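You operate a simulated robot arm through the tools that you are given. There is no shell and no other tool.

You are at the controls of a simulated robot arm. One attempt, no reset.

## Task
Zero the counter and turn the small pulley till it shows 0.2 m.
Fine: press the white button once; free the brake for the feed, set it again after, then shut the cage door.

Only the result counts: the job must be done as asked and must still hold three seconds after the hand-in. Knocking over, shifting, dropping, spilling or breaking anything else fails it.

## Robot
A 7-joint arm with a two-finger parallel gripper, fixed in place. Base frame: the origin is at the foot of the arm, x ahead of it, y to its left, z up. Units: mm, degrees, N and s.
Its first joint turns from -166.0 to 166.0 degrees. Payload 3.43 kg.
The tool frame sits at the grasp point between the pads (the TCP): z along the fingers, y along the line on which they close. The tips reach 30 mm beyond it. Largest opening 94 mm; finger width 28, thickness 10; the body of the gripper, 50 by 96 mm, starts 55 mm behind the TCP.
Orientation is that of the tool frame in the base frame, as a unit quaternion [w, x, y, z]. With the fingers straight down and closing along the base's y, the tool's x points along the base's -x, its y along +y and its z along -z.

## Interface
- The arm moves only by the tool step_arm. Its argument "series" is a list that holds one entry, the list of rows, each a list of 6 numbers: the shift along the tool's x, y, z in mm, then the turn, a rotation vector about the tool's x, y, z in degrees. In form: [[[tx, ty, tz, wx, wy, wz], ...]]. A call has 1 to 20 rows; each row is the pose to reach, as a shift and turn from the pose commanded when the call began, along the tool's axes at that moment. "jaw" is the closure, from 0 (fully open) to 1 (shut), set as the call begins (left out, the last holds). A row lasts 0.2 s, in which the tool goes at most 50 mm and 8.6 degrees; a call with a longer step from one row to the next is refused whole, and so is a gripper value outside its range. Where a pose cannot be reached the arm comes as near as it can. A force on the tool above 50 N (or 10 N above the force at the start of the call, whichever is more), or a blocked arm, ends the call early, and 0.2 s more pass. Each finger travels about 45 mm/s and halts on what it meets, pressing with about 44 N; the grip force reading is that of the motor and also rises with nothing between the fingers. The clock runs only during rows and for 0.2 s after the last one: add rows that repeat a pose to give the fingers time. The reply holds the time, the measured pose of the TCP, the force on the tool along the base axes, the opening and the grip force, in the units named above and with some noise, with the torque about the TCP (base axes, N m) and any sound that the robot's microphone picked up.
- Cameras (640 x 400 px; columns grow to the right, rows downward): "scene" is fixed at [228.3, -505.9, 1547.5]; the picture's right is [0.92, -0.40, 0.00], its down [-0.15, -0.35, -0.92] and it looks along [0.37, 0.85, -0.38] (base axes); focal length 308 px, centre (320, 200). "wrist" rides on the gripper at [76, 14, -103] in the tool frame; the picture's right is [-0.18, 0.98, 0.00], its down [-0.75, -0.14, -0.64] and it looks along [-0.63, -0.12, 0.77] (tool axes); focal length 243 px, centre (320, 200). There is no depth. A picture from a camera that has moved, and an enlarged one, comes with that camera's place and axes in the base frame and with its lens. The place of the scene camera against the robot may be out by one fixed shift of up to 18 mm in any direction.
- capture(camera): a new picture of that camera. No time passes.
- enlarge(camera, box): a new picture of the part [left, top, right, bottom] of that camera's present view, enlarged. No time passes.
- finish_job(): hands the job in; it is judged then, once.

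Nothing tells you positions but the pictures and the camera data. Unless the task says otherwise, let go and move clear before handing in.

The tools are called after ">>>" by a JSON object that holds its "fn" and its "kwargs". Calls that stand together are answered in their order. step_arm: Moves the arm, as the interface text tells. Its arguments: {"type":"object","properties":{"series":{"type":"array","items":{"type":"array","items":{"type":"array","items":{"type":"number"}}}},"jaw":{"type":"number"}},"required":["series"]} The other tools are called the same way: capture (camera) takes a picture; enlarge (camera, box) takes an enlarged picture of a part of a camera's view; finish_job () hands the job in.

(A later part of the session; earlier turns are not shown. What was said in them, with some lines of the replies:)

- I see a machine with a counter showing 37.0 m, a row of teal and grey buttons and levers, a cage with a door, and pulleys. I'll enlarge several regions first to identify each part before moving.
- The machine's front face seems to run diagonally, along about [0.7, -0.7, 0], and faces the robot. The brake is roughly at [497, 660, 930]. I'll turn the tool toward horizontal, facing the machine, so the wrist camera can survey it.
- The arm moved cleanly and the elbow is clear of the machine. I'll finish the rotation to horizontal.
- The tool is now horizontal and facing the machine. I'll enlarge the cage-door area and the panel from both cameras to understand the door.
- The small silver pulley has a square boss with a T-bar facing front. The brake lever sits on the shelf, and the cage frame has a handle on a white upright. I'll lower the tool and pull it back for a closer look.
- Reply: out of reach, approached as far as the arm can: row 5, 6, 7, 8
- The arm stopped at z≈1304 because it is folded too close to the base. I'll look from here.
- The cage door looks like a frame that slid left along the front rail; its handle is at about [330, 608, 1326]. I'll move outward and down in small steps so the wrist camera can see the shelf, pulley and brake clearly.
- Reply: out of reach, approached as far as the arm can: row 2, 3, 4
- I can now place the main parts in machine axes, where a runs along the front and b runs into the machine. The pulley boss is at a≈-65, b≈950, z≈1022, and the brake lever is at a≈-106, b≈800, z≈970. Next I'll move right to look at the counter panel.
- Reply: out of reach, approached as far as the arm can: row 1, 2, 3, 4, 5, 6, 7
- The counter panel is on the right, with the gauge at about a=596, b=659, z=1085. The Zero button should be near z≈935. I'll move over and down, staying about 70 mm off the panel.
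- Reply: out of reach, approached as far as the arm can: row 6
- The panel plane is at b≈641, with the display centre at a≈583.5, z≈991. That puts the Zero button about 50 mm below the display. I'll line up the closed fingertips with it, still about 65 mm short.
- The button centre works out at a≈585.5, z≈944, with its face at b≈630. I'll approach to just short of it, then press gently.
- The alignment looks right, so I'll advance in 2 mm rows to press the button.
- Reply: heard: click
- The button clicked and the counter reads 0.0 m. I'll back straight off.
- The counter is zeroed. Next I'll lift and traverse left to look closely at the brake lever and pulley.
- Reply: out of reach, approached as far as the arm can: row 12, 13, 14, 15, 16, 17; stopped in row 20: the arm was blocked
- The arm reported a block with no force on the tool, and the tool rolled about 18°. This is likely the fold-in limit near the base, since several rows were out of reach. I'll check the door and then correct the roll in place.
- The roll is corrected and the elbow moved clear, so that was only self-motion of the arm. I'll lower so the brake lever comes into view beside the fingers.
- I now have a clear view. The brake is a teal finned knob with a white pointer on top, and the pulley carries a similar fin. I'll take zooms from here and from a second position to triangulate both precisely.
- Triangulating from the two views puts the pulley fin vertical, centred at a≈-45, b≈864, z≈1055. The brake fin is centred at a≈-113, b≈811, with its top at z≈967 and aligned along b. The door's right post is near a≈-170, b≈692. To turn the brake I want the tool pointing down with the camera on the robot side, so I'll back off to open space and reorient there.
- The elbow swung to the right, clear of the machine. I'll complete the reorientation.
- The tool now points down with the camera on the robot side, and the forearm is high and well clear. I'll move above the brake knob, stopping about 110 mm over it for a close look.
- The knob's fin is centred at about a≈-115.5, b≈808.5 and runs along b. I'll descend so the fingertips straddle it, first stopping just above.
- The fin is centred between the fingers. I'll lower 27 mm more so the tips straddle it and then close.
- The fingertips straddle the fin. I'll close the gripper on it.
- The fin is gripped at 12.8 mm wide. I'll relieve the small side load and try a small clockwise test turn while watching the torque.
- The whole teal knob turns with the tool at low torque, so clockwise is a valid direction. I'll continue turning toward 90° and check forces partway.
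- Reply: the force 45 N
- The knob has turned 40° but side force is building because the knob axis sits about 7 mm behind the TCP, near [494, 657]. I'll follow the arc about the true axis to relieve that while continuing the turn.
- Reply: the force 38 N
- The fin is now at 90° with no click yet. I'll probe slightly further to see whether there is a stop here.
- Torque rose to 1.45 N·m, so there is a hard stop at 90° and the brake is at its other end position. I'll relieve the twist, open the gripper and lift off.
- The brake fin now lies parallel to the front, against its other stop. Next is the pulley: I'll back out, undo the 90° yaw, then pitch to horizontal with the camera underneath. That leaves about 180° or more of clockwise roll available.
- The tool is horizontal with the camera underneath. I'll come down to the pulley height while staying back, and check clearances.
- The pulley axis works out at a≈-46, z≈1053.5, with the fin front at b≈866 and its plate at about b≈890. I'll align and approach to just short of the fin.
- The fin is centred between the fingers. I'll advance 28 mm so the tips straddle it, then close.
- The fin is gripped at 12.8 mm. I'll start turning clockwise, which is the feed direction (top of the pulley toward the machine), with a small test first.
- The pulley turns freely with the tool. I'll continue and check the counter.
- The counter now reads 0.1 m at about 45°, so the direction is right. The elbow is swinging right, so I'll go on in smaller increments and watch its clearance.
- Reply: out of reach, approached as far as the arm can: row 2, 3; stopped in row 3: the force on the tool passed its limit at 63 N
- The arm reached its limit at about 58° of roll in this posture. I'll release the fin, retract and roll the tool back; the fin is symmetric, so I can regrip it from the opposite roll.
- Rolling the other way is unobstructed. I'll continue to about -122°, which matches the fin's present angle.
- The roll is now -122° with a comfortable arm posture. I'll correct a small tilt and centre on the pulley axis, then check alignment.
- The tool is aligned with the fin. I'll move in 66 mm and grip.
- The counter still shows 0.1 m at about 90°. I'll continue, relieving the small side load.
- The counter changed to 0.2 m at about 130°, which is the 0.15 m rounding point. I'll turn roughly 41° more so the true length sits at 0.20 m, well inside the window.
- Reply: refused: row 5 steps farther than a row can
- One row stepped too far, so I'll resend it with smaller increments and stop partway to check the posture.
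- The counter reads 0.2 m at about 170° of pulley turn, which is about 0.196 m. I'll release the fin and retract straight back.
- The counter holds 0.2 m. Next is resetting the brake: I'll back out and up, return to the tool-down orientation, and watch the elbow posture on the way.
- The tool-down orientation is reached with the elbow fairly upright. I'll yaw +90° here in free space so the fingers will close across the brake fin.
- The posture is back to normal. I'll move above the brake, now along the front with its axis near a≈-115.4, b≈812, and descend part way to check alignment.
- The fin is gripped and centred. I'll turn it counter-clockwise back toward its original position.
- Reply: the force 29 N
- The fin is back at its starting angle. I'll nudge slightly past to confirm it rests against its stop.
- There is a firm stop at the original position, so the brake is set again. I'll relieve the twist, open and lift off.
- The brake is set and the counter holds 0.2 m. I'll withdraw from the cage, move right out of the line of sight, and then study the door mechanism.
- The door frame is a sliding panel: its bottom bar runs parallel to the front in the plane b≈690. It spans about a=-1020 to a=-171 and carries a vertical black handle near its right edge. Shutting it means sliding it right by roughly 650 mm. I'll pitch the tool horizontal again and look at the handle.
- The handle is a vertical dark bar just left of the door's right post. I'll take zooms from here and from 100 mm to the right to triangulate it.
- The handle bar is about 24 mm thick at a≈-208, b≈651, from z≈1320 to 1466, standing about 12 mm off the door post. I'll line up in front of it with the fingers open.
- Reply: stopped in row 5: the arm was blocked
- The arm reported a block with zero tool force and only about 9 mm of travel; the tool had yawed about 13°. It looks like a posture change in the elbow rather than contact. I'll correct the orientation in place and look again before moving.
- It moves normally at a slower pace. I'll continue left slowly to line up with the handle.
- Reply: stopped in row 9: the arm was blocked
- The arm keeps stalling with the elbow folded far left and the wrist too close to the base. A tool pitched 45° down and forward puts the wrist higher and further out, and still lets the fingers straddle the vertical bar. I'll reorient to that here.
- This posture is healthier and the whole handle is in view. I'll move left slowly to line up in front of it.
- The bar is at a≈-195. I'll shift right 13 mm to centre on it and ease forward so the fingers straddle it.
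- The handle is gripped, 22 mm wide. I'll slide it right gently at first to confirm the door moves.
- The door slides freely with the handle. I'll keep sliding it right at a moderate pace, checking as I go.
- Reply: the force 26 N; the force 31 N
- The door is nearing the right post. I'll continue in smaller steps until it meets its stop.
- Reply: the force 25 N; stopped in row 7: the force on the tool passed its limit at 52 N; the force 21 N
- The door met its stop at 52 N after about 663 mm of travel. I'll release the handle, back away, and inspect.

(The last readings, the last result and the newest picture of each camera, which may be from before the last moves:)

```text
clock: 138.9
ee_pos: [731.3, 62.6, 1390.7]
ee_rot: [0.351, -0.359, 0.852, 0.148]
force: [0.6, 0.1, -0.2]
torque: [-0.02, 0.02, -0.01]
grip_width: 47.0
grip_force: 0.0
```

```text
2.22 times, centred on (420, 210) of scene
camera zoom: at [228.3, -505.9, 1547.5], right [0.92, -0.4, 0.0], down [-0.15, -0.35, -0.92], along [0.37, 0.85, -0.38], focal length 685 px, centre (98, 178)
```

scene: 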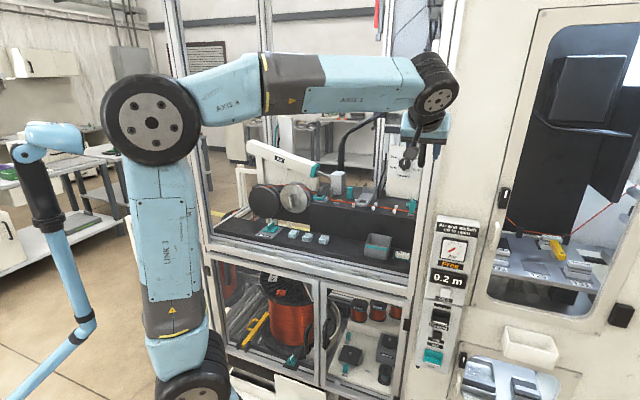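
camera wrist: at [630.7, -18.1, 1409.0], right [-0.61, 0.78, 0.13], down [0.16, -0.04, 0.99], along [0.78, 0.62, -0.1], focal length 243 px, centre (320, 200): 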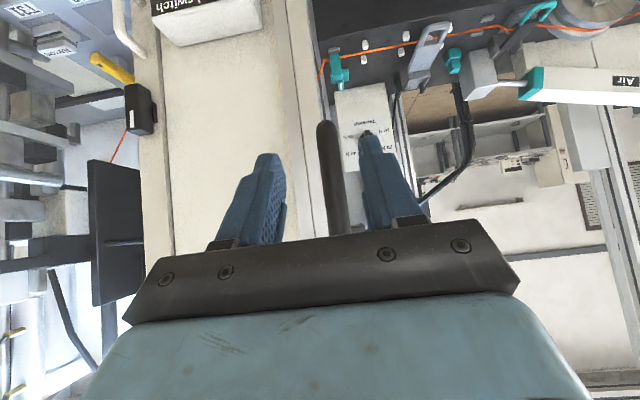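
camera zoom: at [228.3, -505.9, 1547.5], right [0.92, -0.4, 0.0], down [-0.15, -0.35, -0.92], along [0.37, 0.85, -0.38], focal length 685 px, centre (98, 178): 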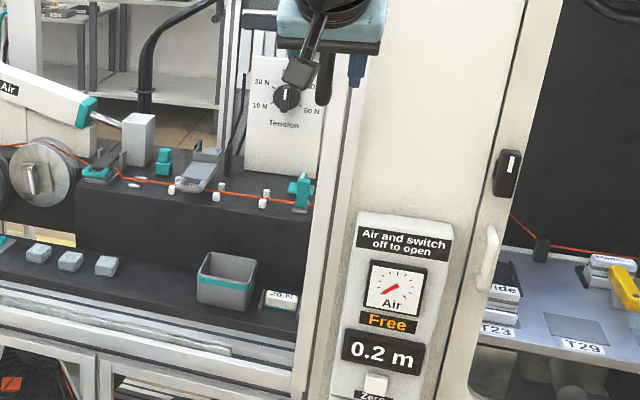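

The door frame now lines up with both cage posts, the brake is in its original position, and the counter reads 0.2 m. I'll move the arm clear and take a final look.

>>> {"fn": "step_arm", "kwargs": {"series": [[[5, 10, -5, 0, 0, 0], [10, 25, -10, 0, 0, 0], [15, 40, -15, 0, 0, 0], [15, 55, -15, 0, 0, 0], [15, 70, -15, 0, 0, 0], [15, 85, -15, 0, 0, 0], [15, 100, -15, 0, 0, 0], [15, 115, -15, 0, 0, 0], [15, 130, -15, 0, 0, 0], [15, 145, -15, 0, 0, 0], [15, 160, -15, 0, 0, 0], [15, 175, -15, 0, 0, 0], [15, 190, -15, 0, 0, 0], [15, 200, -15, 0, 0, 0], [15, 200, -15, 0, 0, 0]]]}}

>>> {"fn": "capture", "kwargs": {"camera": "scene"}}

>>> {"fn": "capture", "kwargs": {"camera": "wrist"}}

>>> {"fn": "enlarge", "kwargs": {"camera": "scene", "box": [360, 30, 480, 300]}}

```text
clock: 142.1
ee_pos: [571.0, 188.6, 1391.1]
ee_rot: [0.352, -0.359, 0.851, 0.149]
force: [-0.5, 0.3, -0.9]
torque: [0.02, -0.01, 0.0]
grip_width: 47.3
grip_force: 0.1
```

```text
taken
```

scene: 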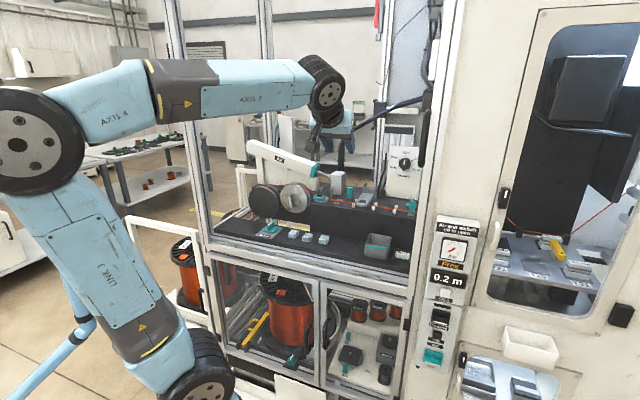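

```text
taken
camera wrist: at [471.7, 106.8, 1409.4], right [-0.61, 0.78, 0.13], down [0.16, -0.04, 0.99], along [0.78, 0.62, -0.1], focal length 243 px, centre (320, 200)
```

wrist: 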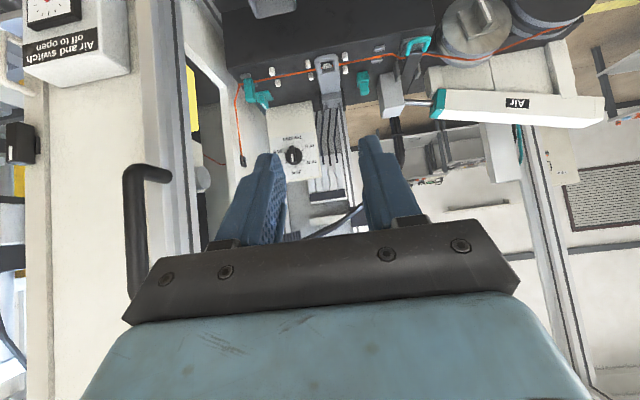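

```text
1.48 times, centred on (420, 165) of scene
camera zoom: at [228.3, -505.9, 1547.5], right [0.92, -0.4, 0.0], down [-0.15, -0.35, -0.92], along [0.37, 0.85, -0.38], focal length 457 px, centre (172, 252)
```

zoom: 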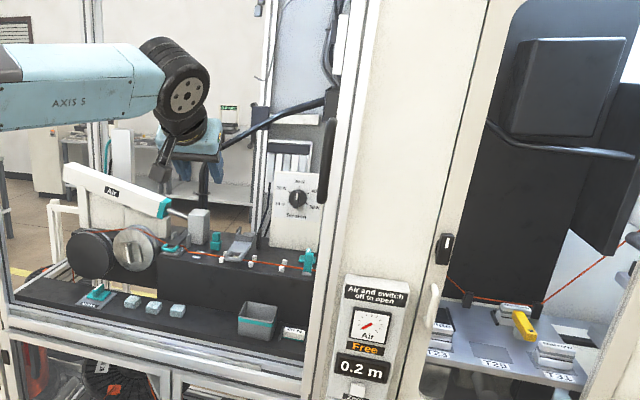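

>>> {"fn": "enlarge", "kwargs": {"camera": "scene", "box": [235, 170, 335, 250]}}

>>> {"fn": "enlarge", "kwargs": {"camera": "scene", "box": [400, 0, 460, 100]}}

>>> {"fn": "enlarge", "kwargs": {"camera": "wrist", "box": [20, 0, 260, 240]}}

```text
5.00 times, centred on (285, 210) of scene
camera zoom: at [228.3, -505.9, 1547.5], right [0.92, -0.4, 0.0], down [-0.15, -0.35, -0.92], along [0.37, 0.85, -0.38], focal length 1541 px, centre (495, 150)
```

zoom: 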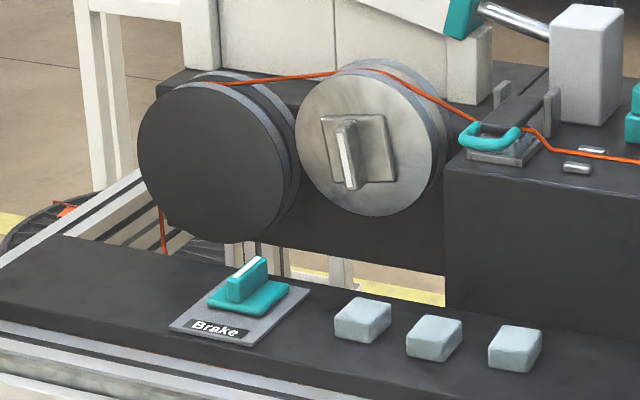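

```text
4.00 times, centred on (430, 50) of scene
camera zoom: at [228.3, -505.9, 1547.5], right [0.92, -0.4, 0.0], down [-0.15, -0.35, -0.92], along [0.37, 0.85, -0.38], focal length 1233 px, centre (-120, 800)
```

zoom: 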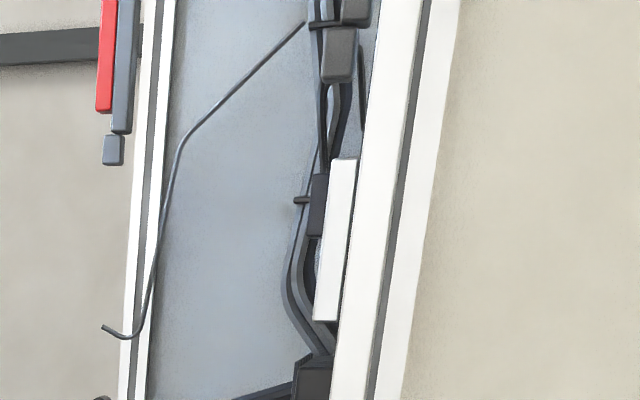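

```text
1.67 times, centred on (140, 120) of wrist
camera zoom: at [471.7, 106.8, 1409.4], right [-0.61, 0.78, 0.13], down [0.16, -0.04, 0.99], along [0.78, 0.62, -0.1], focal length 404 px, centre (620, 333)
```

zoom: 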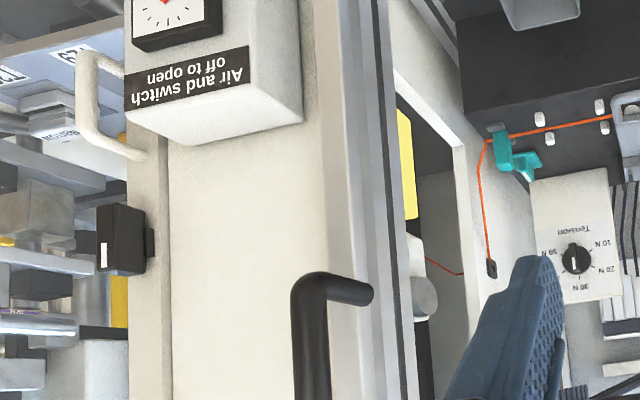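

The counter shows 0.2 m, the brake fin is back against its original stop, and the door is against its end stop, overlapping the right post. The arm is clear and holding nothing, so I'm handing in.

>>> {"fn": "finish_job", "kwargs": {}}

```text
The job is handed in.
```

The job is handed in. I checked each step by camera or force reading, but I haven't seen the judge's result.

- **Counter:** I pressed the white Zero button once, heard the click, and the display went from 37.0 m to 0.0 m.
- **Brake:** I turned the brake knob clockwise 90° to its other stop for the feed. Afterwards I turned it back to the stop it started from. I took its starting position as "set"; I didn't test that the pulley is locked there.
- **Feed:** I turned the small pulley clockwise about 170° in two grips, because the arm reached its limit partway through. The counter shows 0.2 m, which I estimate is about 0.196 m actual.
- **Cage door:** I slid it right about 663 mm by its handle until it met a firm stop. Pictures from both cameras show it lined up with the right post.

The arm is clear of the door and holding nothing. I saw nothing else moved or knocked.
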